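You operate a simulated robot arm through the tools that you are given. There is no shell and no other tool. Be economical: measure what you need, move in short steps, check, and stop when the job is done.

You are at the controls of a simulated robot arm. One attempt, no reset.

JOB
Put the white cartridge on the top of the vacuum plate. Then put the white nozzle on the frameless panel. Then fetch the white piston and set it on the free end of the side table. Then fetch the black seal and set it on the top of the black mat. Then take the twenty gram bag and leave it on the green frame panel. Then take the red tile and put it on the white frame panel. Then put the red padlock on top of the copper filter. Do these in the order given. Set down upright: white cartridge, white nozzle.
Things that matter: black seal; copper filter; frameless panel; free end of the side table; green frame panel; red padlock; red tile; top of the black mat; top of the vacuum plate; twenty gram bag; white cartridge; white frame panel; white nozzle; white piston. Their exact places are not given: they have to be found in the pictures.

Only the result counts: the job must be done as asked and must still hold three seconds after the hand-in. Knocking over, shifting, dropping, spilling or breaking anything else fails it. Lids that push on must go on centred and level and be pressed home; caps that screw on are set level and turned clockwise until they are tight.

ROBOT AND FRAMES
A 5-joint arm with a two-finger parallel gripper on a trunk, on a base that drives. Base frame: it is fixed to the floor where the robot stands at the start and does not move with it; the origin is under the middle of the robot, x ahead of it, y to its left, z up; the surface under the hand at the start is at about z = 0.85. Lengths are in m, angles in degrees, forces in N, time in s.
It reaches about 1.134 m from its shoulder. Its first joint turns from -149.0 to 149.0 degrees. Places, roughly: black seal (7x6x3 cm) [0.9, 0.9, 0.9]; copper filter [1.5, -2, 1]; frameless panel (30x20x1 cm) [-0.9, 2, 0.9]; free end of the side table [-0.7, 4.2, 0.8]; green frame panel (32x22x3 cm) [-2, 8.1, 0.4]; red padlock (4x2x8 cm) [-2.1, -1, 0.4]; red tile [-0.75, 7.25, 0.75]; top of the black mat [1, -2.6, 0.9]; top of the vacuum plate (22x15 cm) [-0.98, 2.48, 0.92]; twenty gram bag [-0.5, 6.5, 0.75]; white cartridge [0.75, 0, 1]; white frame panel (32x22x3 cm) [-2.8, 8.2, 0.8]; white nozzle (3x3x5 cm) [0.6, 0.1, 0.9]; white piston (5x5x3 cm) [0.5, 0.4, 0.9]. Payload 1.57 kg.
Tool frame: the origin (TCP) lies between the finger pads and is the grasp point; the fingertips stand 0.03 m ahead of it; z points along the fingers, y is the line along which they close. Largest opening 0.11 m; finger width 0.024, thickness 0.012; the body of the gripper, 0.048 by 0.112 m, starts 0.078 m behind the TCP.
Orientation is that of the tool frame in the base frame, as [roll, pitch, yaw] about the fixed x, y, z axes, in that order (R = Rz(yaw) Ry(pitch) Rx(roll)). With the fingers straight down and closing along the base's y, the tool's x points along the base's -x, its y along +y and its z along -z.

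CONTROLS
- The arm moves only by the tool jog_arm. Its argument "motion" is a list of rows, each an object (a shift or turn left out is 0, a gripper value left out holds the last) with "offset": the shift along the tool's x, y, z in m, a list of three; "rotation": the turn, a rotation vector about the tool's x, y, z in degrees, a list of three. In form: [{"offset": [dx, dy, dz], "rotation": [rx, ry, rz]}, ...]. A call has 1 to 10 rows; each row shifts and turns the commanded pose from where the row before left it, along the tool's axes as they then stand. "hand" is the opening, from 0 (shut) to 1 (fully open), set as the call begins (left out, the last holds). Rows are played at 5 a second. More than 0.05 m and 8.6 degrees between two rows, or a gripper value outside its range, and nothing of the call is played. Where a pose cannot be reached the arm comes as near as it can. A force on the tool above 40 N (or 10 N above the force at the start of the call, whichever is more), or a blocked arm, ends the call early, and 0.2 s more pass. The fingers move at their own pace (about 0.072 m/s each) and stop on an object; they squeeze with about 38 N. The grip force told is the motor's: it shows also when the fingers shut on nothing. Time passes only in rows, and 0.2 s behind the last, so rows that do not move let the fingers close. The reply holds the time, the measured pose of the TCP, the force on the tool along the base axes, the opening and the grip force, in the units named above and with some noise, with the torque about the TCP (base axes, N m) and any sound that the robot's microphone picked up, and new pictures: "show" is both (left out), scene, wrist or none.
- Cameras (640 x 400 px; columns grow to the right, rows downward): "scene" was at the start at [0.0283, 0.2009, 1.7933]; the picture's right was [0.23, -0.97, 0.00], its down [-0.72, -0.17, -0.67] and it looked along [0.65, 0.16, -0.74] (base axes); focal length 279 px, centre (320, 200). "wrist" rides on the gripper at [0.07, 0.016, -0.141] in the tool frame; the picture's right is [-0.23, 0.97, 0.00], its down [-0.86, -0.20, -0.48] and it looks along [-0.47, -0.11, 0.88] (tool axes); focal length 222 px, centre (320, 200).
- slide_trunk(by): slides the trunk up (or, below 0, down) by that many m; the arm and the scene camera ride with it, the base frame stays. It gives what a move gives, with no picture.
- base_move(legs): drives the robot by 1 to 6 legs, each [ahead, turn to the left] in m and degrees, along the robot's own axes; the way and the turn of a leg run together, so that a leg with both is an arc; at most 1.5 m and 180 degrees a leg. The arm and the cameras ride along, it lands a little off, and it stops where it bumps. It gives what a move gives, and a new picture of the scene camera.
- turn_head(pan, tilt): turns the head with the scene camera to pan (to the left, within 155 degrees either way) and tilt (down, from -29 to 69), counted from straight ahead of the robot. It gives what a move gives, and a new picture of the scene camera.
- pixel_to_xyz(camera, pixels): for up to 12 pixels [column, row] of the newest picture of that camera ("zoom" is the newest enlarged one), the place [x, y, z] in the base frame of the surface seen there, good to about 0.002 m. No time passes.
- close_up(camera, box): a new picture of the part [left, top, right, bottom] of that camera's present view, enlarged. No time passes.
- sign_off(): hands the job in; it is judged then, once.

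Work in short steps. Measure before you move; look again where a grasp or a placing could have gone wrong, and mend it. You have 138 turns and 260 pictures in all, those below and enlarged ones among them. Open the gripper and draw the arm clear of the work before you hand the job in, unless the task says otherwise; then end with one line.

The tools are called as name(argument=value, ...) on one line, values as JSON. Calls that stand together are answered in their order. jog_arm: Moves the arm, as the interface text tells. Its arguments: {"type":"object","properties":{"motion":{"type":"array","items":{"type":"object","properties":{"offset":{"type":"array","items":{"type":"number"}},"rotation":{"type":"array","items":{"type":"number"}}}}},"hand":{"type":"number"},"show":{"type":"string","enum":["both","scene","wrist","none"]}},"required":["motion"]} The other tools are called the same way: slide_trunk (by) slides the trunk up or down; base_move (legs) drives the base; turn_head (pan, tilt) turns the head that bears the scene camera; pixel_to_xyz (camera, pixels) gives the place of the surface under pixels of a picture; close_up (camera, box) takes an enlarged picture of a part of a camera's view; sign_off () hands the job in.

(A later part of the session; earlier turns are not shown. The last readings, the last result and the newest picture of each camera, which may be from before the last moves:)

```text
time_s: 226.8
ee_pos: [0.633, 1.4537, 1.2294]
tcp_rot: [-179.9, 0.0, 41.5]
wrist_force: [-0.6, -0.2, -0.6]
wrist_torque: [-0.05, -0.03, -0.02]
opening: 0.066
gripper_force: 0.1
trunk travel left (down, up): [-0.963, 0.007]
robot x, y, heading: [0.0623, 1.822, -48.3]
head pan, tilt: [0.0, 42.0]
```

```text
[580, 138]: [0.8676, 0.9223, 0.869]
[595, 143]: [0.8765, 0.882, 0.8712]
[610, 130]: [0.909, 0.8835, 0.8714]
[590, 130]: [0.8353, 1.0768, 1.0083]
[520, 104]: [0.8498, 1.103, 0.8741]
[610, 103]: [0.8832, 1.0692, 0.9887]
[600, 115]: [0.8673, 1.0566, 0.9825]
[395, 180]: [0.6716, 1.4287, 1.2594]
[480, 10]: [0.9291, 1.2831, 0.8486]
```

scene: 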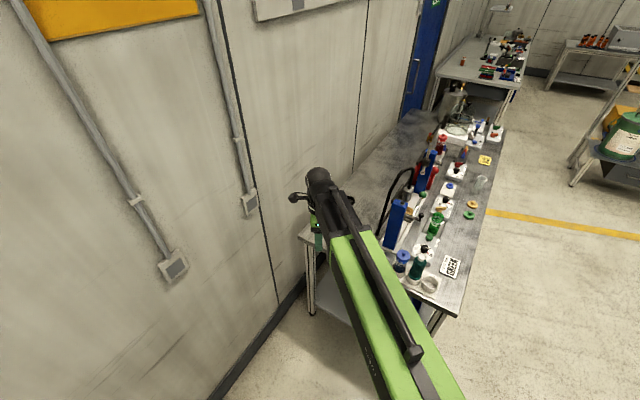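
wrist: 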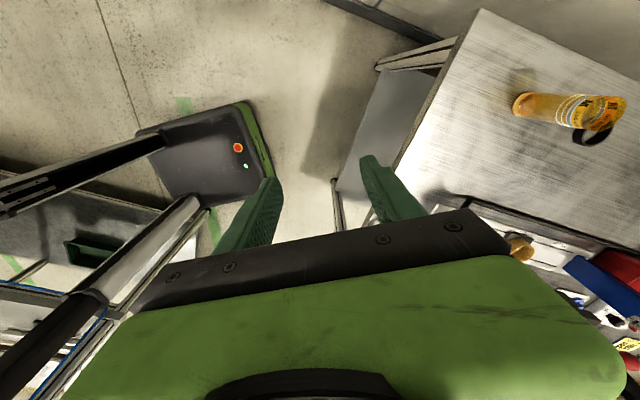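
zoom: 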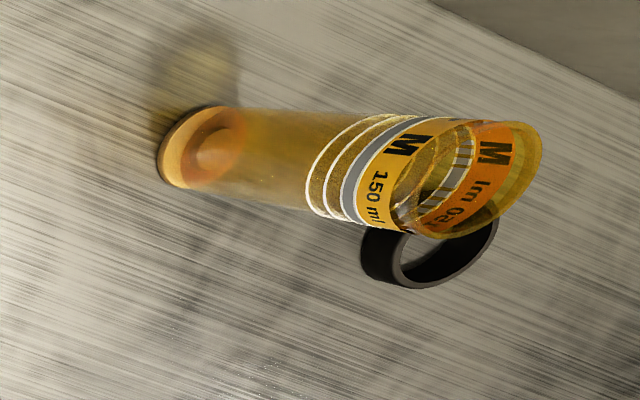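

I measure the hose and press parts near my intended arm line.

close_up(camera="scene", box=[350, 130, 470, 310])

pixel_to_xyz(camera="scene", pixels=[[383, 210], [384, 200], [390, 185], [402, 172], [410, 170], [387, 240], [397, 203], [410, 213], [418, 250], [403, 255], [405, 180]])

```text
2.22 times, centred on (410, 220) of scene
```

zoom: 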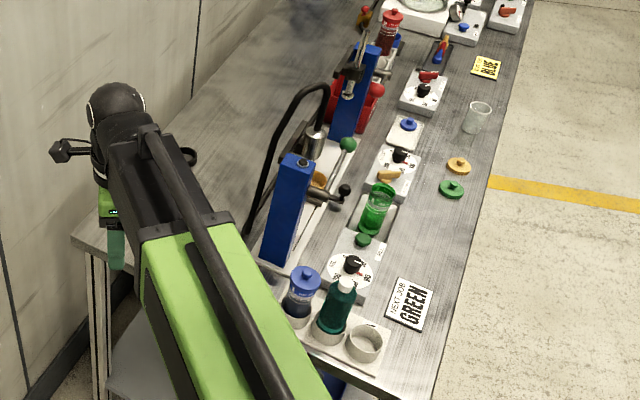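

```text
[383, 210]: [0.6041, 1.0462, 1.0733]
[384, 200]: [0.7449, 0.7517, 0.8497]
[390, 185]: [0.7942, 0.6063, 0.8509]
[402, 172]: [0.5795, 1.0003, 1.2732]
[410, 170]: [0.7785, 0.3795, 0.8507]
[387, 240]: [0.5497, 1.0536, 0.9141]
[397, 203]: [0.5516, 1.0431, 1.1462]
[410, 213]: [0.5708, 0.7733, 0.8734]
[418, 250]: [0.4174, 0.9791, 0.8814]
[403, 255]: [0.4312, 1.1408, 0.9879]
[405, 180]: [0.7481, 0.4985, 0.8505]
```

I measure the arm's own forearm width and height to judge the passage between hose and orange cartridge.

pixel_to_xyz(camera="zoom", pixels=[[112, 165], [150, 150], [188, 158], [150, 215], [115, 105], [140, 240], [215, 230], [170, 330], [105, 215], [118, 225], [70, 150], [105, 200]])

```text
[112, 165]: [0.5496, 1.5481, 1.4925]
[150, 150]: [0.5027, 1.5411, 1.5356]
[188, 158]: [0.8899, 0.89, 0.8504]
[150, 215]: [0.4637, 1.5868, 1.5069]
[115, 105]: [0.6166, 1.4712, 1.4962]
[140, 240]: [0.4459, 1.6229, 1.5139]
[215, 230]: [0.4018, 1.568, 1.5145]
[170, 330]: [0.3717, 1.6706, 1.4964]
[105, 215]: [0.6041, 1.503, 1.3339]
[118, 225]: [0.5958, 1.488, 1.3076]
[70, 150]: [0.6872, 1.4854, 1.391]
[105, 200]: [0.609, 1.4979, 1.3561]
```

The beam's underside is ~0.17 above TCP, so it can pass beside/over the orange cartridge, but I must stay off the hose. I drive 0.35 m ahead and look with the wrist camera.

base_move(legs=[[0.35, 0]])

jog_arm(motion=[{"offset": [0, 0, 0]}], show="wrist")

```text
time_s: 229.1
ee_pos: [0.8675, 1.1932, 1.2288]
tcp_rot: [-179.8, -0.1, 41.6]
wrist_force: [0.5, 0.6, -0.7]
wrist_torque: [-0.01, 0.07, -0.01]
opening: 0.0662
gripper_force: 0.0
trunk travel left (down, up): [-0.963, 0.007]
robot x, y, heading: [0.2975, 1.5681, -48.0]
head pan, tilt: [0.0, 42.0]
```

scene: 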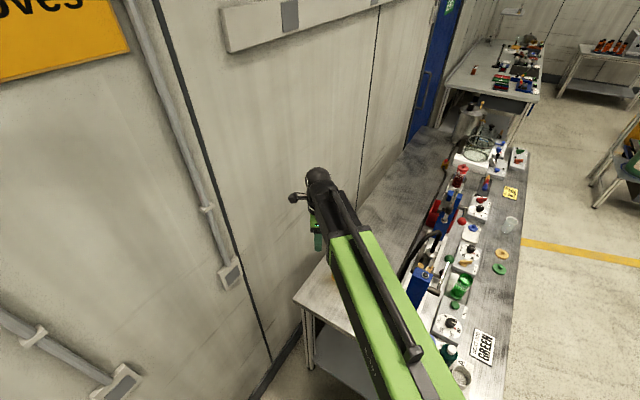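

```text
time_s: 229.5
ee_pos: [0.866, 1.1947, 1.2297]
tcp_rot: [-179.9, 0.0, 41.4]
wrist_force: [-0.2, -0.2, -0.2]
wrist_torque: [0.05, 0.03, 0.02]
opening: 0.066
gripper_force: 0.1
trunk travel left (down, up): [-0.963, 0.007]
robot x, y, heading: [0.2951, 1.5673, -48.1]
head pan, tilt: [0.0, 42.0]
```

wrist: 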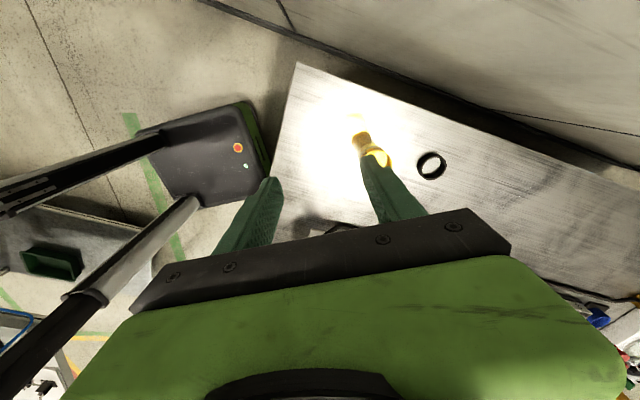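

I zoom on the seal at (430,165) and measure it.

close_up(camera="wrist", box=[390, 130, 470, 190])

pixel_to_xyz(camera="zoom", pixels=[[320, 120], [240, 240], [320, 345], [440, 260], [330, 240], [430, 200], [260, 180]])

```text
6.67 times, centred on (430, 160) of wrist
```

zoom: 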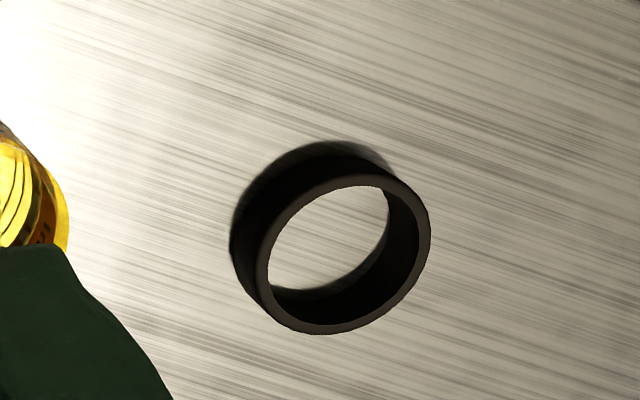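

```text
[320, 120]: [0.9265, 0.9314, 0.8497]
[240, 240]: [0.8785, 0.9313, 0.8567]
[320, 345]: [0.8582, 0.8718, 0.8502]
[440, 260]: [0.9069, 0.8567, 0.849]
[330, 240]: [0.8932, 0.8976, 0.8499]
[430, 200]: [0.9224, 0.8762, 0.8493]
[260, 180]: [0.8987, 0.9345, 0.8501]
```

pixel_to_xyz(camera="zoom", pixels=[[424, 235], [264, 265], [345, 182], [320, 330], [410, 195], [290, 215], [385, 305], [275, 310], [350, 255]])

```text
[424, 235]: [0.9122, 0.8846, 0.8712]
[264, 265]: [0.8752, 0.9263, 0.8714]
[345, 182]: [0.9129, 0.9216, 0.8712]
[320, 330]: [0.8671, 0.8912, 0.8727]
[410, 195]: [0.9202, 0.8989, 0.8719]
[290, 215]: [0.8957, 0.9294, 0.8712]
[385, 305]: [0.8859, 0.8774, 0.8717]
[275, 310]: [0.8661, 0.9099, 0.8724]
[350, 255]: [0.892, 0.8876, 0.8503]
```

Ring centre (0.892, 0.9035), outer diameter ≈ 0.058, top 0.872. I move above it with full opening and descend.

jog_arm(motion=[{"offset": [-0.02875, 0.0392, 0]}, {"offset": [-0.02875, 0.0392, 0]}, {"offset": [-0.02875, 0.0392, 0]}, {"offset": [-0.02875, 0.0392, 0]}, {"offset": [-0.02875, 0.0392, 0]}, {"offset": [-0.02875, 0.0392, 0]}, {"offset": [0, 0, 0]}], hand=1, show="none")

slide_trunk(by=-0.24)

jog_arm(motion=[{"offset": [0, 0, 0]}], show="both")

```text
time_s: 231.1
ee_pos: [0.8917, 0.9051, 1.2291]
tcp_rot: [-179.9, 0.0, 41.6]
wrist_force: [-0.6, -0.3, -0.2]
wrist_torque: [-0.04, 0.03, 0.01]
opening: 0.1101
gripper_force: 0.0
trunk travel left (down, up): [-0.963, 0.007]
robot x, y, heading: [0.2953, 1.5676, -47.9]
head pan, tilt: [0.0, 42.0]
```

```text
time_s: 233.6
ee_pos: [0.8914, 0.9041, 0.9894]
tcp_rot: [-179.8, -0.1, 41.6]
wrist_force: [-0.5, 0.1, -0.9]
wrist_torque: [-0.03, 0.04, -0.05]
opening: 0.11
gripper_force: 0.1
trunk travel left (down, up): [-0.723, 0.247]
robot x, y, heading: [0.2939, 1.5661, -47.9]
head pan, tilt: [0.0, 42.0]
```

```text
time_s: 234.0
ee_pos: [0.8935, 0.9029, 0.9887]
tcp_rot: [-179.8, 0.0, 41.4]
wrist_force: [-1.0, -1.2, -0.7]
wrist_torque: [-0.01, 0.0, 0.01]
opening: 0.11
gripper_force: 0.0
trunk travel left (down, up): [-0.723, 0.247]
robot x, y, heading: [0.2956, 1.5684, -47.9]
head pan, tilt: [0.0, 42.0]
```

scene: 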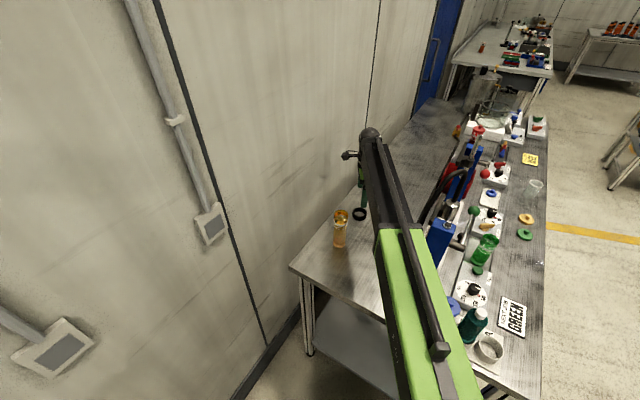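
wrist: 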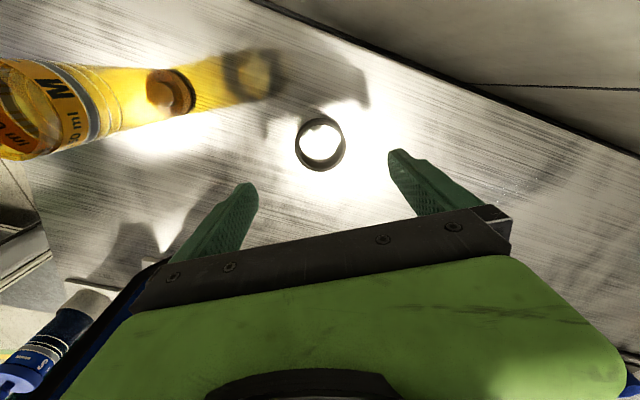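

Clear path. I lower to TCP z ≈ 0.885 and close on the ring.

slide_trunk(by=-0.104)

jog_arm(motion=[{"offset": [0, 0, 0]}, {"offset": [0, 0, 0]}, {"offset": [0, 0, 0]}, {"offset": [0, 0, 0]}, {"offset": [0, 0, 0]}], hand=0, show="wrist")

```text
time_s: 235.3
ee_pos: [0.894, 0.9015, 0.8852]
tcp_rot: [-179.9, 0.1, 41.5]
wrist_force: [-0.3, -0.9, 0.0]
wrist_torque: [0.01, 0.0, 0.0]
opening: 0.1099
gripper_force: 0.1
trunk travel left (down, up): [-0.619, 0.351]
robot x, y, heading: [0.2955, 1.5648, -47.8]
head pan, tilt: [0.0, 42.0]
```

```text
time_s: 236.5
ee_pos: [0.8927, 0.9033, 0.886]
tcp_rot: [-179.9, 0.1, 41.5]
wrist_force: [0.6, -0.7, 0.4]
wrist_torque: [-0.01, -0.03, 0.02]
opening: 0.0586
gripper_force: 38.2
trunk travel left (down, up): [-0.619, 0.351]
robot x, y, heading: [0.2938, 1.5669, -47.8]
head pan, tilt: [0.0, 42.0]
```

wrist: 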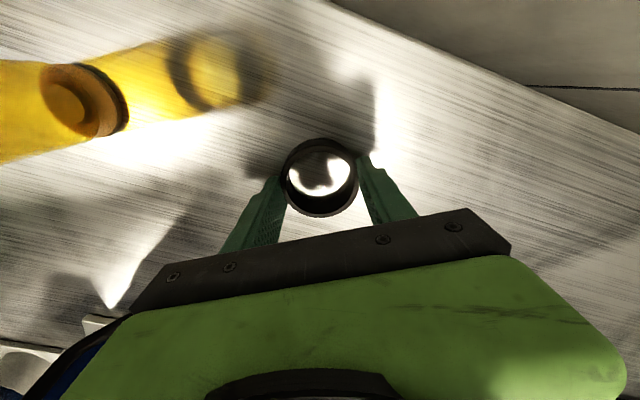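

Seal gripped (58.6 mm). I lift, retract the arm, and reverse away from the bench.

slide_trunk(by=0.345)

jog_arm(motion=[{"offset": [0, -0.05, 0]}, {"offset": [0, -0.05, 0]}, {"offset": [0, -0.05, 0]}, {"offset": [0, -0.05, 0]}, {"offset": [0, -0.05, 0]}, {"offset": [0, 0, 0]}], show="none")

base_move(legs=[[-0.5, 0], [0, -72]])

```text
time_s: 239.9
ee_pos: [0.8923, 0.9041, 1.2305]
tcp_rot: [-179.9, 0.1, 41.5]
wrist_force: [-0.9, 0.7, -0.5]
wrist_torque: [-0.01, 0.03, -0.03]
opening: 0.0579
gripper_force: 37.4
trunk travel left (down, up): [-0.964, 0.006]
robot x, y, heading: [0.2956, 1.5657, -48.0]
head pan, tilt: [0.0, 42.0]
```

```text
time_s: 241.3
ee_pos: [0.7291, 1.0894, 1.2295]
tcp_rot: [-179.8, 0.0, 41.5]
wrist_force: [0.0, 0.9, 0.0]
wrist_torque: [0.0, -0.01, 0.01]
opening: 0.0584
gripper_force: 37.8
trunk travel left (down, up): [-0.964, 0.006]
robot x, y, heading: [0.294, 1.5654, -47.7]
head pan, tilt: [0.0, 42.0]
```

```text
time_s: 247.4
ee_pos: [-0.3757, 1.3789, 1.228]
tcp_rot: [-179.7, 0.0, -31.6]
wrist_force: [-4.2, 1.9, -1.8]
wrist_torque: [-0.06, -0.32, -0.01]
opening: 0.0579
gripper_force: 37.7
trunk travel left (down, up): [-0.964, 0.006]
robot x, y, heading: [-0.0473, 1.9401, -118.5]
head pan, tilt: [0.0, 42.0]
```

scene: 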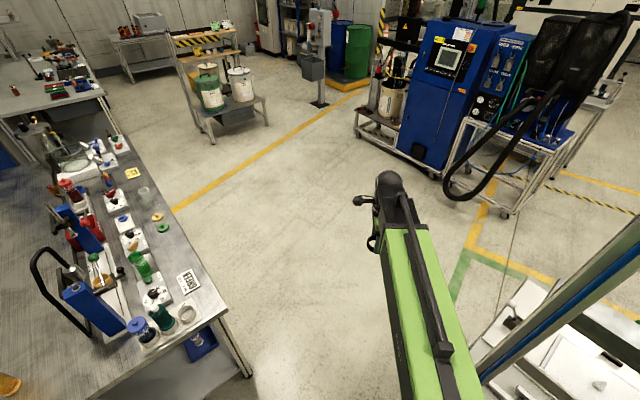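

I measure the obstacles ahead (drum shelf, far bench) before driving down past the bench.

pixel_to_xyz(camera="scene", pixels=[[213, 143], [268, 122], [180, 65], [100, 95], [45, 170], [88, 75], [320, 105], [358, 135], [225, 330], [250, 372]])

base_move(legs=[[0, 19.2], [1.25, 0]])

turn_head(pan=20, tilt=30)

```text
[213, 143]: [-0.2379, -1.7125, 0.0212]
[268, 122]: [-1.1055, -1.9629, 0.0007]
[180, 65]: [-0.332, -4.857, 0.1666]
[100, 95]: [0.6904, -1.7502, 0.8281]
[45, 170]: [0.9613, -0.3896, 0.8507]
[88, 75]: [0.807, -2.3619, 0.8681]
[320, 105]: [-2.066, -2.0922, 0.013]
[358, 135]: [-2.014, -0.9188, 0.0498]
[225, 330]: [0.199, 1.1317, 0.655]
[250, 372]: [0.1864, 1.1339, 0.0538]
```

```text
time_s: 254.7
ee_pos: [-0.3895, 0.0811, 1.2313]
tcp_rot: [-179.9, -0.1, -13.1]
wrist_force: [0.4, 0.1, -0.8]
wrist_torque: [0.0, -0.01, -0.01]
opening: 0.0579
gripper_force: 38.0
trunk travel left (down, up): [-0.964, 0.006]
robot x, y, heading: [-0.2567, 0.7143, -100.3]
head pan, tilt: [0.0, 42.0]
```

scene: 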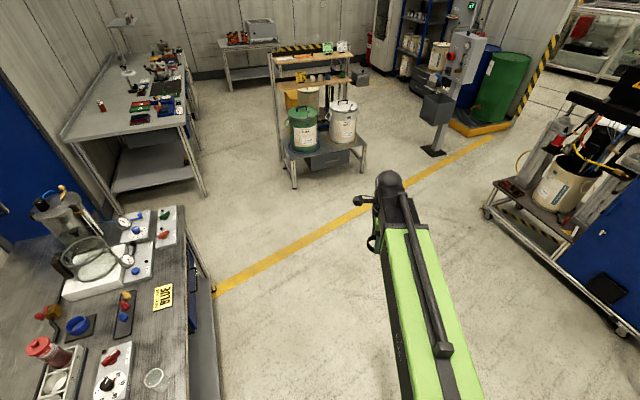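

```text
time_s: 255.5
ee_pos: [-0.3895, 0.0805, 1.2303]
tcp_rot: [-179.9, 0.0, -13.1]
wrist_force: [-0.2, -0.7, -0.1]
wrist_torque: [0.02, 0.01, 0.01]
opening: 0.0577
gripper_force: 37.9
trunk travel left (down, up): [-0.964, 0.006]
robot x, y, heading: [-0.2562, 0.7121, -100.3]
head pan, tilt: [20.0, 30.0]
```

scene: 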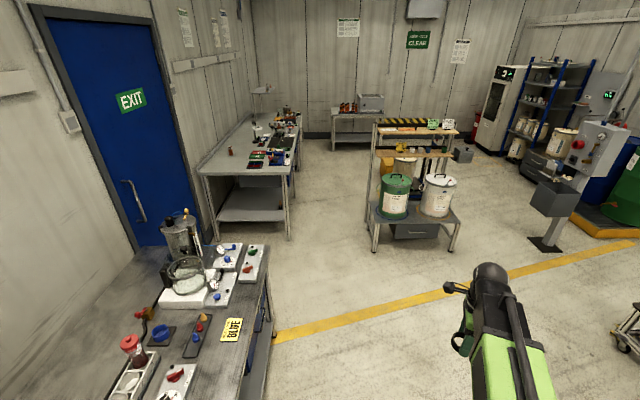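

I enlarge the second bench (200–300, 85–200) to find the black mat and copper filter.

close_up(camera="scene", box=[190, 80, 310, 190])

pixel_to_xyz(camera="zoom", pixels=[[80, 270], [420, 300], [500, 240], [400, 250], [440, 150], [150, 200], [340, 360], [530, 300], [330, 140]])

pixel_to_xyz(camera="scene", pixels=[[203, 173], [290, 175], [289, 238], [300, 130], [375, 248], [372, 125], [268, 305], [250, 240]])

```text
3.64 times, centred on (250, 135) of scene
```

zoom: 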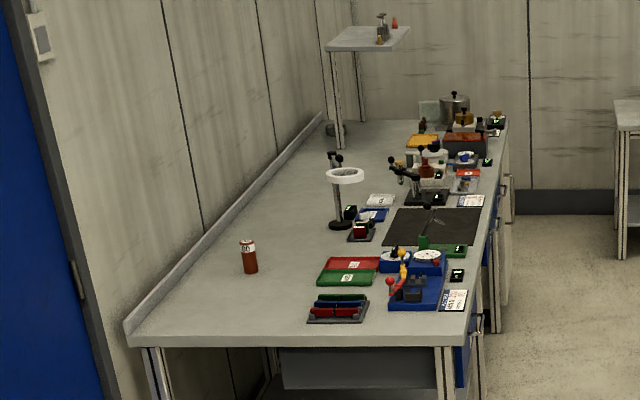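

```text
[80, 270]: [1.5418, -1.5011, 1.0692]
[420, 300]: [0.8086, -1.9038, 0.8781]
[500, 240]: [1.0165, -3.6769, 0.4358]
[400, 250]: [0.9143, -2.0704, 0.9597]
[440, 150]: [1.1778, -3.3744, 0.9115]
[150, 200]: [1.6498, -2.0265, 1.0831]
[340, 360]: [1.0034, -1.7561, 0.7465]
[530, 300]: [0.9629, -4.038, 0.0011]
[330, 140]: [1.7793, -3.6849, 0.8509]
```

```text
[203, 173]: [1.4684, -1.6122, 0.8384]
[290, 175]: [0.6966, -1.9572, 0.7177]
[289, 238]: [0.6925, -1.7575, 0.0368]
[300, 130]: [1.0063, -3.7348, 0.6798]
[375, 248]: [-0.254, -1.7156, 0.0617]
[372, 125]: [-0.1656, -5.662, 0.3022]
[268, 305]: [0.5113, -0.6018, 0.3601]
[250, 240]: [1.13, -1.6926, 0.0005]
```

I measure heights of items along the bench around the mat, then drive alongside at about -80° heading.

pixel_to_xyz(camera="zoom", pixels=[[430, 226], [392, 235], [470, 215], [345, 176], [432, 210], [395, 165], [430, 130], [248, 245], [250, 268], [375, 222], [338, 155], [435, 150]])

base_move(legs=[[0, 20.9], [1.0, 0], [1.0, 0]])

```text
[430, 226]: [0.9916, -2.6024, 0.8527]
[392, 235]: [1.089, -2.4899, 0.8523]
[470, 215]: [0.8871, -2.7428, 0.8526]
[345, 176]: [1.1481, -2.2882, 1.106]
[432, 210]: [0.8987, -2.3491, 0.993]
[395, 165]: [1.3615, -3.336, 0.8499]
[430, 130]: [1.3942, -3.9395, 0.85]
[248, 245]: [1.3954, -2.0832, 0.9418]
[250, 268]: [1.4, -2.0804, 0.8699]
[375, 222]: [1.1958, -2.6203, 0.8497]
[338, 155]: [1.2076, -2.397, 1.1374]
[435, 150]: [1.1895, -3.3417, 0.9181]
```

```text
time_s: 266.6
ee_pos: [0.2145, -1.8965, 1.2307]
tcp_rot: [-179.9, 0.0, 7.9]
wrist_force: [-0.3, -0.1, -0.3]
wrist_torque: [0.03, -0.03, 0.03]
opening: 0.0577
gripper_force: 37.8
trunk travel left (down, up): [-0.964, 0.006]
robot x, y, heading: [0.1123, -1.2624, -79.4]
head pan, tilt: [20.0, 30.0]
```

scene: 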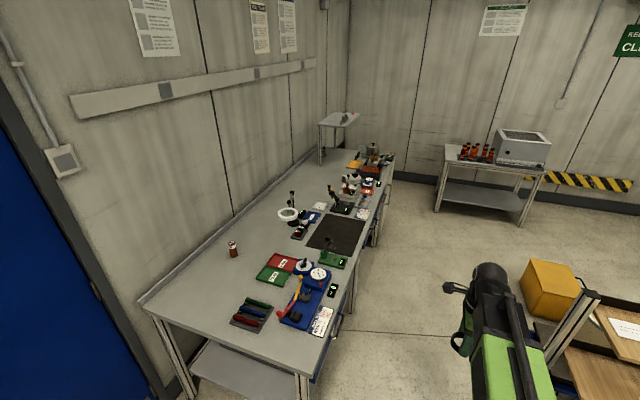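

I check the drum shelf's upright location at right and close-up the mat.

pixel_to_xyz(camera="scene", pixels=[[567, 335], [590, 295], [575, 375], [612, 340], [545, 285], [590, 380]])

close_up(camera="scene", box=[220, 130, 400, 350])

```text
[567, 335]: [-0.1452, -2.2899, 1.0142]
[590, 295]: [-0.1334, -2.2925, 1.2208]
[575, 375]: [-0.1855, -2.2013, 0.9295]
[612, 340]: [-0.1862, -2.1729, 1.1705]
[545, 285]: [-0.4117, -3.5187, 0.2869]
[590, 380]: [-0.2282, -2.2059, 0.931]
```

```text
1.82 times, centred on (310, 240) of scene
```

zoom: 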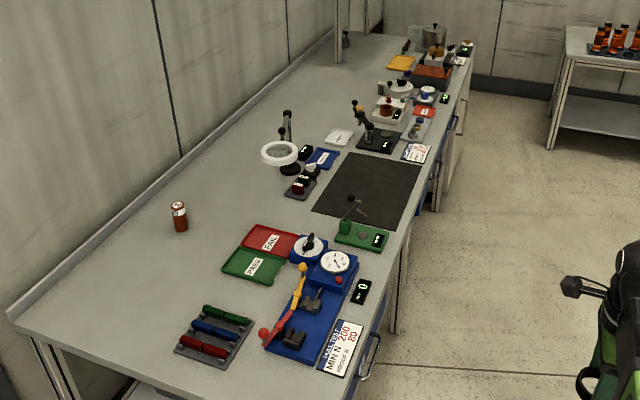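

Mat centre ≈ (0.99,-2.60). I drive 1.33 m along the bench and turn to face it.

base_move(legs=[[0.66, 0], [0.66, 0], [0, 87]])

turn_head(pan=0, tilt=50)

```text
time_s: 277.3
ee_pos: [1.0066, -2.4833, 1.229]
tcp_rot: [-179.9, 0.1, 95.3]
wrist_force: [0.0, 0.9, -0.5]
wrist_torque: [-0.07, 0.04, -0.02]
opening: 0.0577
gripper_force: 38.0
trunk travel left (down, up): [-0.964, 0.006]
robot x, y, heading: [0.3577, -2.5205, 7.3]
head pan, tilt: [20.0, 30.0]
```

scene: 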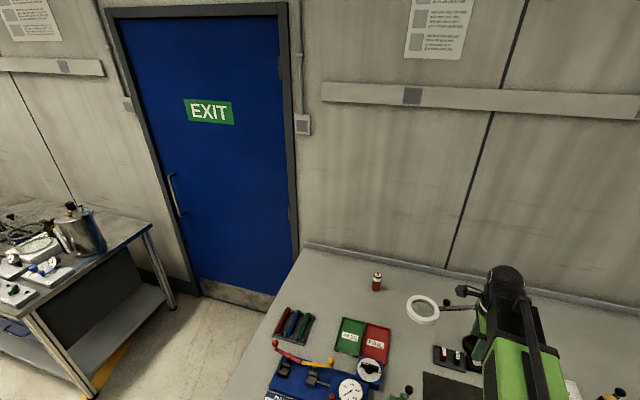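

```text
time_s: 278.1
ee_pos: [1.0044, -2.4849, 1.2307]
tcp_rot: [-179.9, 0.0, 95.2]
wrist_force: [0.3, -0.1, 0.7]
wrist_torque: [-0.02, 0.0, -0.04]
opening: 0.0578
gripper_force: 38.1
trunk travel left (down, up): [-0.964, 0.006]
robot x, y, heading: [0.3581, -2.5213, 7.5]
head pan, tilt: [0.0, 50.0]
```

scene: 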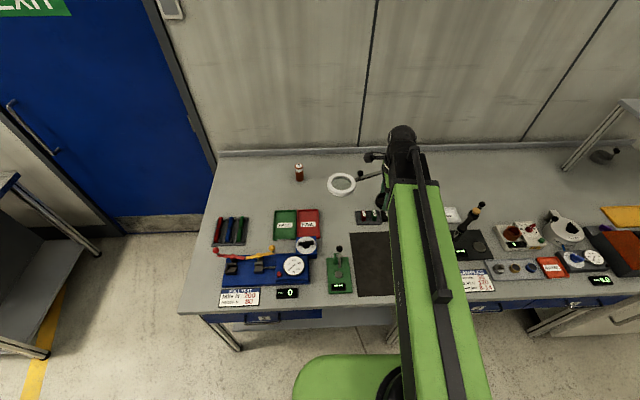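

I move over the mat centre (0.985,-2.60) and lower partly.

jog_arm(motion=[{"offset": [-0.038, -0.0101, 0]}, {"offset": [-0.038, -0.0101, 0]}, {"offset": [-0.038, -0.0101, 0]}, {"offset": [0, 0, 0]}], show="none")

slide_trunk(by=-0.24)

jog_arm(motion=[{"offset": [0, 0, 0]}], show="both")

```text
time_s: 279.1
ee_pos: [0.9852, -2.6036, 1.2312]
tcp_rot: [-180.0, 0.1, 95.2]
wrist_force: [-0.1, -0.1, -0.3]
wrist_torque: [-0.01, -0.03, 0.02]
opening: 0.0579
gripper_force: 38.1
trunk travel left (down, up): [-0.964, 0.006]
robot x, y, heading: [0.3576, -2.5168, 7.5]
head pan, tilt: [0.0, 50.0]
```

```text
time_s: 281.6
ee_pos: [0.9859, -2.6036, 0.9912]
tcp_rot: [-179.8, 0.1, 95.3]
wrist_force: [-0.2, -0.6, -0.9]
wrist_torque: [0.02, -0.02, 0.01]
opening: 0.0577
gripper_force: 38.1
trunk travel left (down, up): [-0.724, 0.246]
robot x, y, heading: [0.3595, -2.5222, 7.6]
head pan, tilt: [0.0, 50.0]
```

```text
time_s: 282.0
ee_pos: [0.9853, -2.604, 0.9894]
tcp_rot: [-180.0, 0.1, 95.3]
wrist_force: [-0.6, 0.5, -0.1]
wrist_torque: [0.01, 0.02, -0.01]
opening: 0.0577
gripper_force: 38.0
trunk travel left (down, up): [-0.724, 0.246]
robot x, y, heading: [0.3613, -2.5233, 7.4]
head pan, tilt: [0.0, 50.0]
```

scene: 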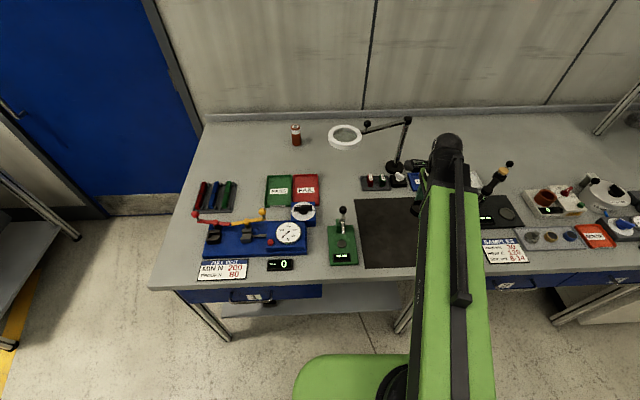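
wrist: 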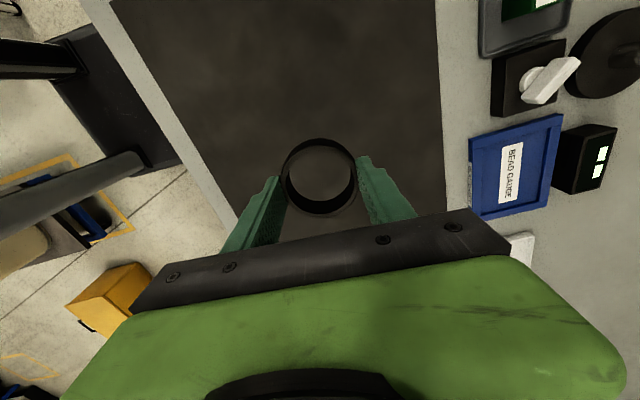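

Over the mat. I lower to contact (expected TCP z ≈ 0.888).

slide_trunk(by=-0.098)

slide_trunk(by=-0.0025)

```text
time_s: 283.3
ee_pos: [0.985, -2.6032, 0.8933]
tcp_rot: [-179.8, 0.1, 95.3]
wrist_force: [0.1, -0.2, -0.5]
wrist_torque: [0.0, 0.01, 0.0]
opening: 0.0577
gripper_force: 37.6
trunk travel left (down, up): [-0.626, 0.344]
robot x, y, heading: [0.3588, -2.52, 7.7]
head pan, tilt: [0.0, 50.0]
```

```text
time_s: 283.8
ee_pos: [0.9842, -2.6039, 0.8899]
tcp_rot: [-179.9, -0.1, 95.3]
wrist_force: [-0.5, 0.5, -0.3]
wrist_torque: [0.02, 0.0, 0.02]
opening: 0.0579
gripper_force: 38.2
trunk travel left (down, up): [-0.623, 0.347]
robot x, y, heading: [0.3581, -2.5163, 7.5]
head pan, tilt: [0.0, 50.0]
```

slide_trunk(by=-0.0025)

```text
time_s: 284.4
ee_pos: [0.985, -2.604, 0.8879]
tcp_rot: [-180.0, 0.1, 95.4]
wrist_force: [7.6, -0.3, 22.6]
wrist_torque: [0.15, -0.14, -0.01]
opening: 0.0579
gripper_force: 37.7
trunk travel left (down, up): [-0.621, 0.349]
robot x, y, heading: [0.3591, -2.5187, 7.6]
head pan, tilt: [0.0, 50.0]
```

Contact. I release, raise and check.

jog_arm(motion=[{"offset": [0, 0, 0]}, {"offset": [0, 0, 0]}, {"offset": [0, 0, 0]}, {"offset": [0, 0, 0]}], hand=0.8, show="none")

slide_trunk(by=0.34)

jog_arm(motion=[{"offset": [0, 0, 0]}], show="wrist")

close_up(camera="scene", box=[260, 140, 340, 210])

```text
time_s: 285.4
ee_pos: [0.985, -2.6042, 0.8882]
tcp_rot: [-179.9, -0.1, 95.3]
wrist_force: [-0.3, 0.2, -0.8]
wrist_torque: [0.01, 0.0, -0.04]
opening: 0.088
gripper_force: 0.1
trunk travel left (down, up): [-0.621, 0.349]
robot x, y, heading: [0.3579, -2.5195, 7.3]
head pan, tilt: [0.0, 50.0]
```

```text
time_s: 288.7
ee_pos: [0.9849, -2.6032, 1.2283]
tcp_rot: [-179.9, 0.0, 95.3]
wrist_force: [-0.3, -0.8, 0.1]
wrist_torque: [0.0, -0.01, -0.04]
opening: 0.0879
gripper_force: 0.1
trunk travel left (down, up): [-0.961, 0.009]
robot x, y, heading: [0.3597, -2.5202, 7.8]
head pan, tilt: [0.0, 50.0]
```

```text
time_s: 289.1
ee_pos: [0.9844, -2.6033, 1.2283]
tcp_rot: [-180.0, 0.1, 95.4]
wrist_force: [1.0, -0.6, -0.6]
wrist_torque: [-0.02, 0.02, 0.0]
opening: 0.0878
gripper_force: 0.0
trunk travel left (down, up): [-0.961, 0.009]
robot x, y, heading: [0.3603, -2.5177, 7.5]
head pan, tilt: [0.0, 50.0]
```

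wrist: 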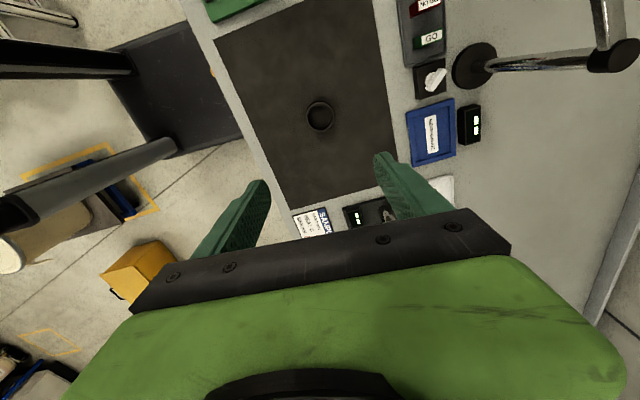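

```text
5.71 times, centred on (300, 175) of scene
```

zoom: 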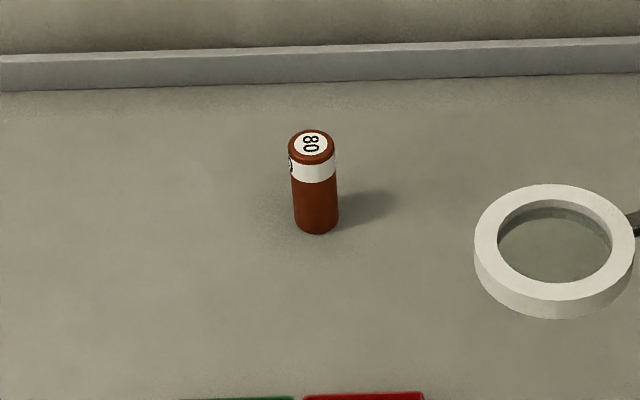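

Seal on the mat. I measure the copper filter ("80" cylinder) now for later.

pixel_to_xyz(camera="zoom", pixels=[[312, 143], [292, 145], [331, 145], [312, 158], [312, 131], [316, 232], [316, 200]])

```text
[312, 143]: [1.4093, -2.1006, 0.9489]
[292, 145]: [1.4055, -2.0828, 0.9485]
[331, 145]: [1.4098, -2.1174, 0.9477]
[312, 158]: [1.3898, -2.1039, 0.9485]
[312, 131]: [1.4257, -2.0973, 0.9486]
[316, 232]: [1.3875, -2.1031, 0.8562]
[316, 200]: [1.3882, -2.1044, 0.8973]
```

Next the packing area. I drive back out along the aisle to the north-west, checking en route.

base_move(legs=[[0, 95.3], [1.07, 0], [1.07, 0], [1.06, 0], [0, 52.6]])

```text
time_s: 311.2
ee_pos: [-0.8285, 1.0089, 1.2279]
tcp_rot: [-180.0, -0.2, -116.7]
wrist_force: [0.2, -0.1, 0.1]
wrist_torque: [-0.05, 0.07, 0.0]
opening: 0.088
gripper_force: 0.1
trunk travel left (down, up): [-0.961, 0.009]
robot x, y, heading: [-0.3531, 0.5795, 155.7]
head pan, tilt: [0.0, 50.0]
```

scene: 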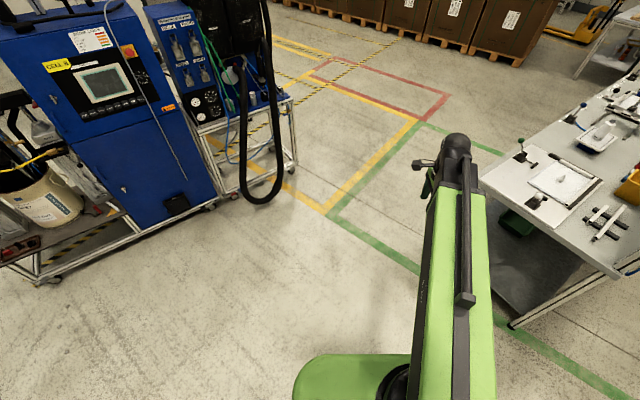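

I continue to (-1.5,1.15) and then north past the bonding table.

base_move(legs=[[1.28, -2], [0, -55.7], [1.24, 0], [1.24, 0]])

turn_head(pan=0, tilt=25)

```text
time_s: 331.8
ee_pos: [-1.6768, 4.2363, 1.2266]
tcp_rot: [-179.8, 0.0, -175.4]
wrist_force: [0.1, 0.1, 0.4]
wrist_torque: [-0.01, 0.05, 0.01]
opening: 0.088
gripper_force: 0.1
trunk travel left (down, up): [-0.961, 0.009]
robot x, y, heading: [-1.7956, 3.6069, 96.5]
head pan, tilt: [0.0, 50.0]
```

scene: 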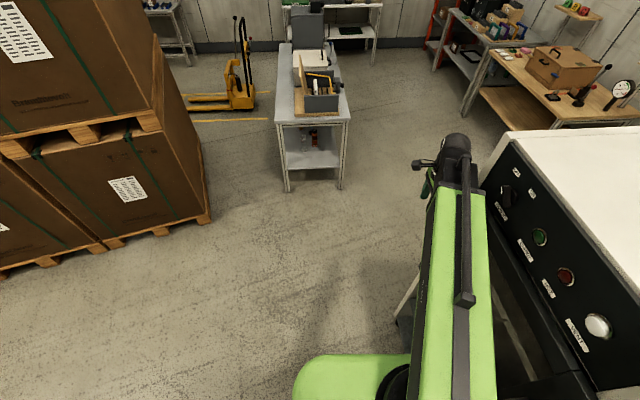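

```text
time_s: 332.7
ee_pos: [-1.6767, 4.2344, 1.2263]
tcp_rot: [180.0, 0.1, -175.5]
wrist_force: [0.3, -0.5, -0.2]
wrist_torque: [0.03, 0.01, 0.01]
opening: 0.0879
gripper_force: 0.0
trunk travel left (down, up): [-0.961, 0.009]
robot x, y, heading: [-1.7957, 3.6063, 96.5]
head pan, tilt: [0.0, 25.0]
```

scene: 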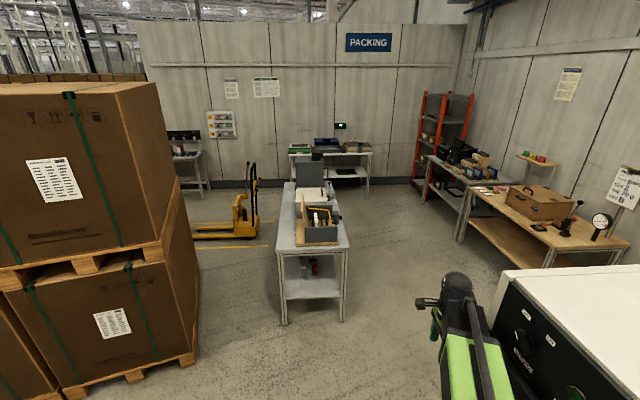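

I measure layout: right benches, central table, back table.

pixel_to_xyz(camera="scene", pixels=[[460, 240], [550, 262], [430, 195], [540, 205], [283, 320], [345, 318], [330, 150], [330, 175], [300, 165], [460, 165], [485, 190], [365, 190]])

close_up(camera="scene", box=[400, 80, 640, 260])

close_up(camera="scene", box=[160, 110, 400, 260])

```text
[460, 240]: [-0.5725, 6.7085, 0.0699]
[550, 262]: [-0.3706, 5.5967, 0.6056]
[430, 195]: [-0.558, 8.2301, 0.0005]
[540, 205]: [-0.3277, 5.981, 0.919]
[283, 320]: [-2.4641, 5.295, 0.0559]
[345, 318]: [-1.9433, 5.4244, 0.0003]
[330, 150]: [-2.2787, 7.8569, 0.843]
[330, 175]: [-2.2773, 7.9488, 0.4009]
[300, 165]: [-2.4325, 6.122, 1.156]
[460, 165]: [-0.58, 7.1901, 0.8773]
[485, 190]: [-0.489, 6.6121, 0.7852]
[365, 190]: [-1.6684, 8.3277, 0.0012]
```

```text
2.22 times, centred on (520, 170) of scene
```

zoom: 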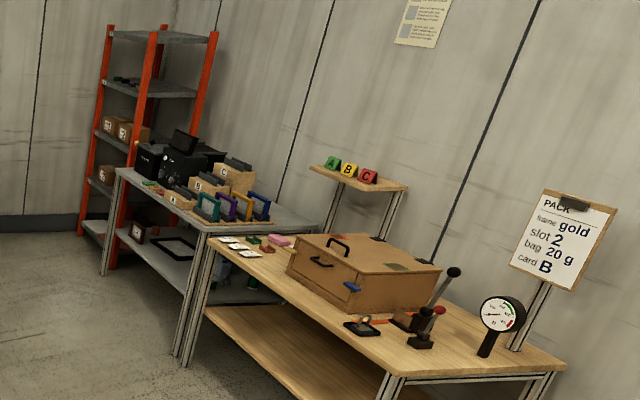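

```text
2.67 times, centred on (280, 185) of scene
```

zoom: 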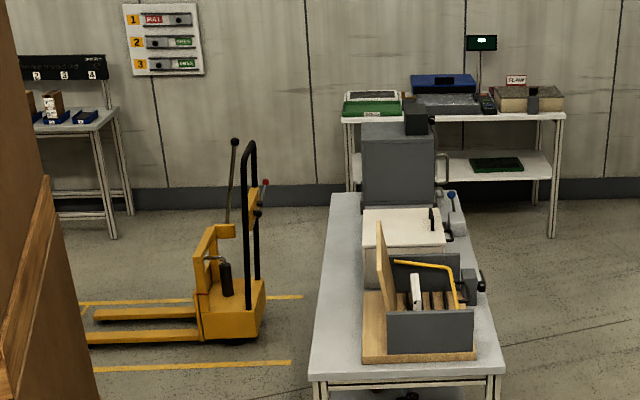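

I measure the cabinet's far corner and the bags before driving on.

pixel_to_xyz(camera="scene", pixels=[[503, 272], [560, 268], [492, 310], [495, 340], [490, 188], [508, 190], [462, 239]])

```text
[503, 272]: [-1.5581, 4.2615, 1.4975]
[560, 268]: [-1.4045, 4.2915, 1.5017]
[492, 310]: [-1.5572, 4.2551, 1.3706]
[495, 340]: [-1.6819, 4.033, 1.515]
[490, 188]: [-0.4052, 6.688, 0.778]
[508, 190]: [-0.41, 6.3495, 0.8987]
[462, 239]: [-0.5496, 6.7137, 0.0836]
```

Cabinet corner is at (-1.556,4.26), 1.5 high. I swing left round it and on to the bag bench.

base_move(legs=[[0, 9.5], [0.72, 0], [0, -45], [1.03, 0], [0, 19]])

```text
time_s: 345.3
ee_pos: [-1.2004, 5.7627, 1.228]
tcp_rot: [-179.9, 0.2, 167.9]
wrist_force: [-0.3, 0.1, 0.2]
wrist_torque: [-0.02, 0.02, -0.02]
opening: 0.0882
gripper_force: 0.0
trunk travel left (down, up): [-0.961, 0.009]
robot x, y, heading: [-1.5068, 5.1967, 79.7]
head pan, tilt: [0.0, 25.0]
```

scene: 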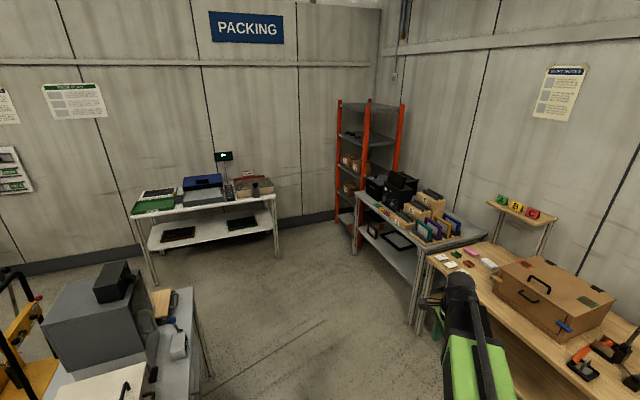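

I enlarge the bags and tiles area and the back table.

close_up(camera="scene", box=[350, 180, 510, 280])

pixel_to_xyz(camera="zoom", pixels=[[390, 302], [375, 330], [455, 330], [430, 300], [465, 315], [510, 300], [310, 320], [140, 150], [540, 330], [590, 345]])

close_up(camera="scene", box=[120, 150, 300, 270])

```text
4.00 times, centred on (430, 230) of scene
```

zoom: 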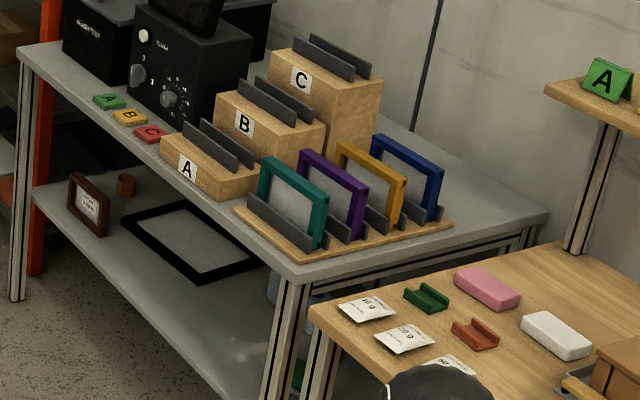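

```text
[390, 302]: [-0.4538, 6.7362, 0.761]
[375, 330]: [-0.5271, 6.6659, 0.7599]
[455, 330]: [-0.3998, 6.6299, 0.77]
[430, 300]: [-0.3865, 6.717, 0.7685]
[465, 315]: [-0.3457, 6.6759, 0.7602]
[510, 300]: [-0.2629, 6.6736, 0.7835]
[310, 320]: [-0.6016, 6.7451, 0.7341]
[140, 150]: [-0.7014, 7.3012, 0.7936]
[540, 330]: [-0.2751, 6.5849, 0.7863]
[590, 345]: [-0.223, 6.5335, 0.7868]
```

```text
3.33 times, centred on (210, 210) of scene
```

zoom: 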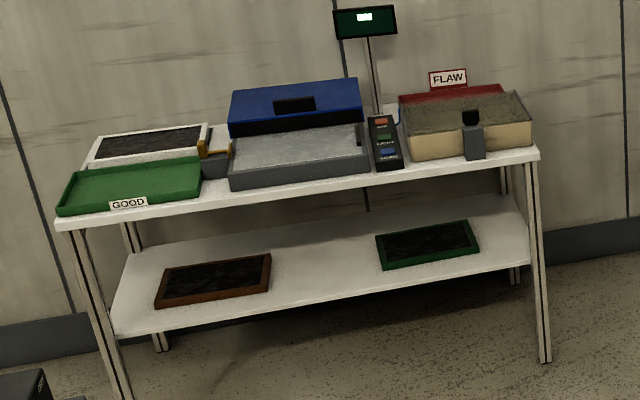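

I zoom further to read the bag labels.

close_up(camera="scene", box=[425, 240, 485, 280])

jog_arm(motion=[{"offset": [0, 0, 0]}], show="wrist")

```text
10.00 times, centred on (455, 260) of scene
```

zoom: 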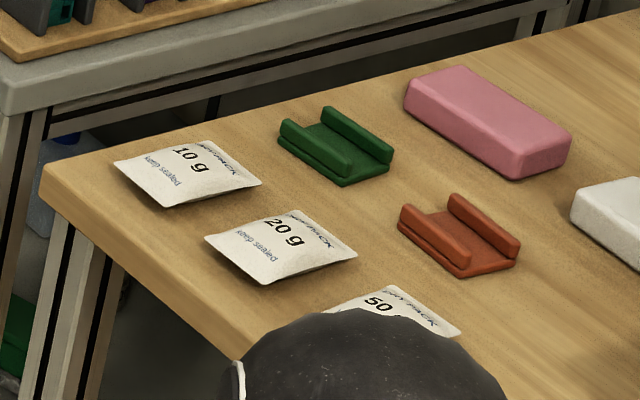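

```text
time_s: 345.7
ee_pos: [-1.2006, 5.7641, 1.2281]
tcp_rot: [-179.9, 0.2, 168.0]
wrist_force: [0.2, 0.0, -0.2]
wrist_torque: [0.04, -0.02, -0.03]
opening: 0.088
gripper_force: 0.0
trunk travel left (down, up): [-0.961, 0.009]
robot x, y, heading: [-1.5034, 5.1909, 79.5]
head pan, tilt: [0.0, 25.0]
```

wrist: 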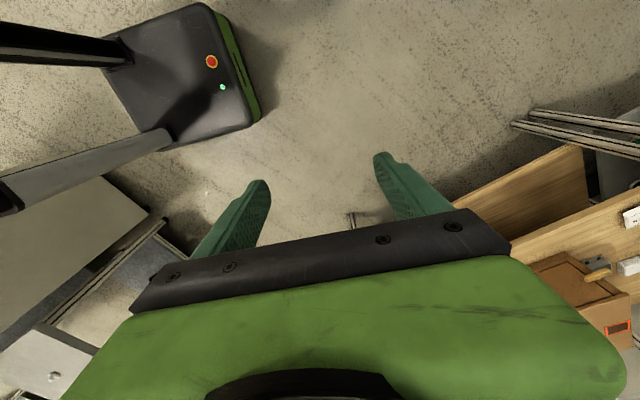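

The 20 g bag is the middle one. I drive to stand in front of it.

base_move(legs=[[0, -3], [1.31, 0], [0, -64]])

turn_head(pan=10, tilt=50)

jog_arm(motion=[{"offset": [0, 0, 0]}], hand=1, show="wrist")

```text
time_s: 355.6
ee_pos: [-0.561, 6.4208, 1.2274]
tcp_rot: [-179.9, 0.1, 100.9]
wrist_force: [1.4, -1.2, 0.4]
wrist_torque: [0.08, -0.05, 0.0]
opening: 0.088
gripper_force: 0.0
trunk travel left (down, up): [-0.961, 0.009]
robot x, y, heading: [-1.1948, 6.4562, 12.9]
head pan, tilt: [0.0, 25.0]
```

scene: 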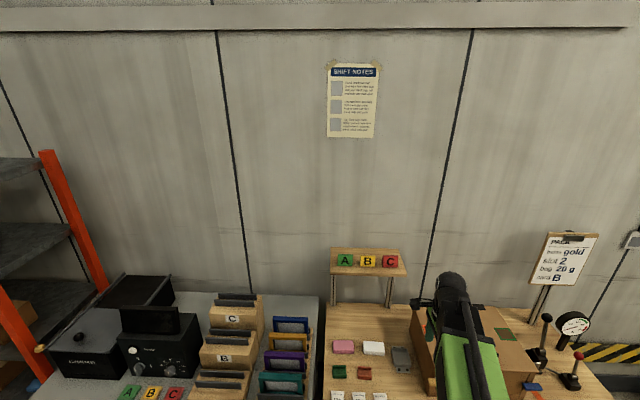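

```text
time_s: 356.5
ee_pos: [-0.5615, 6.4203, 1.2272]
tcp_rot: [-179.9, -0.1, 100.9]
wrist_force: [0.2, -0.7, -0.3]
wrist_torque: [0.02, -0.01, -0.02]
opening: 0.088
gripper_force: 0.1
trunk travel left (down, up): [-0.961, 0.009]
robot x, y, heading: [-1.1969, 6.4521, 12.6]
head pan, tilt: [10.0, 50.0]
```

scene: 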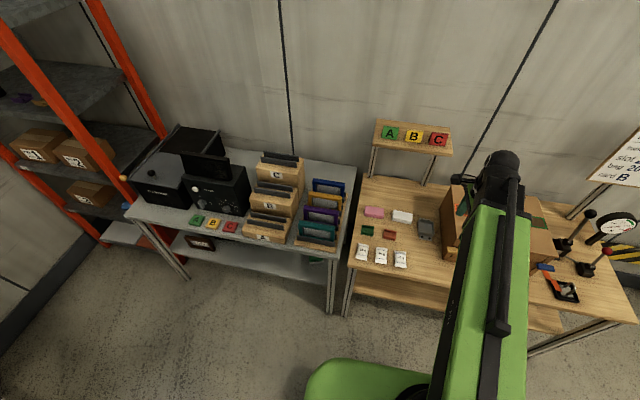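

```text
time_s: 356.9
ee_pos: [-0.5602, 6.4226, 1.2288]
tcp_rot: [-179.8, 0.0, 100.9]
wrist_force: [-0.8, -0.1, -0.1]
wrist_torque: [0.0, 0.02, -0.01]
opening: 0.1099
gripper_force: 0.0
trunk travel left (down, up): [-0.961, 0.009]
robot x, y, heading: [-1.1953, 6.4513, 13.0]
head pan, tilt: [10.0, 50.0]
```

wrist: 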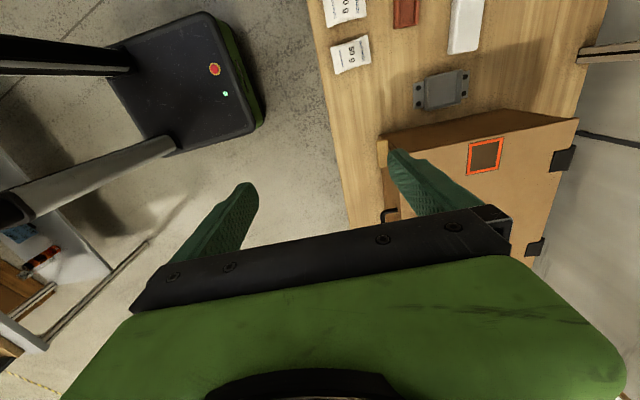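

I zoom on the bags at (362–400, 256) and measure the middle one.

close_up(camera="scene", box=[345, 235, 417, 280])

pixel_to_xyz(camera="zoom", pixels=[[320, 185], [285, 120], [370, 130], [270, 240], [360, 245], [320, 130], [315, 240], [240, 200], [400, 220], [450, 190]])

```text
8.89 times, centred on (381, 258) of scene
```

zoom: 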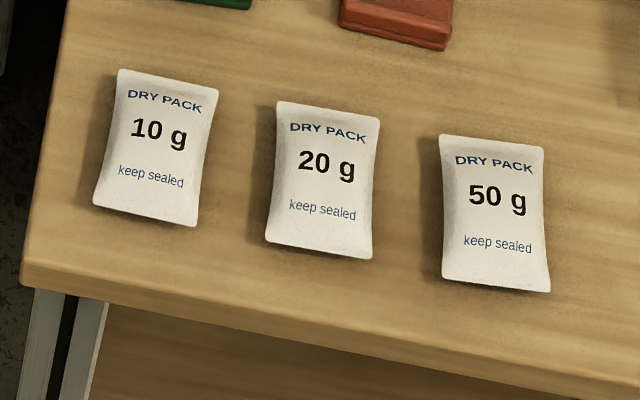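

```text
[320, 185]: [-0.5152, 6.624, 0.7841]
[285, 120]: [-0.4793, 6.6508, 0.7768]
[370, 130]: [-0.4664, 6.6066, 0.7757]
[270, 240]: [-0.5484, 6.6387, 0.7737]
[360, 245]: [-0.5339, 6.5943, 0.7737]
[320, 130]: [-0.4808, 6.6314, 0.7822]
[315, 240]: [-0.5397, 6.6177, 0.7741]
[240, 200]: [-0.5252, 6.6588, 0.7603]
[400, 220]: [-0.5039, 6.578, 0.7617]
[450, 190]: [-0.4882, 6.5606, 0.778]
```

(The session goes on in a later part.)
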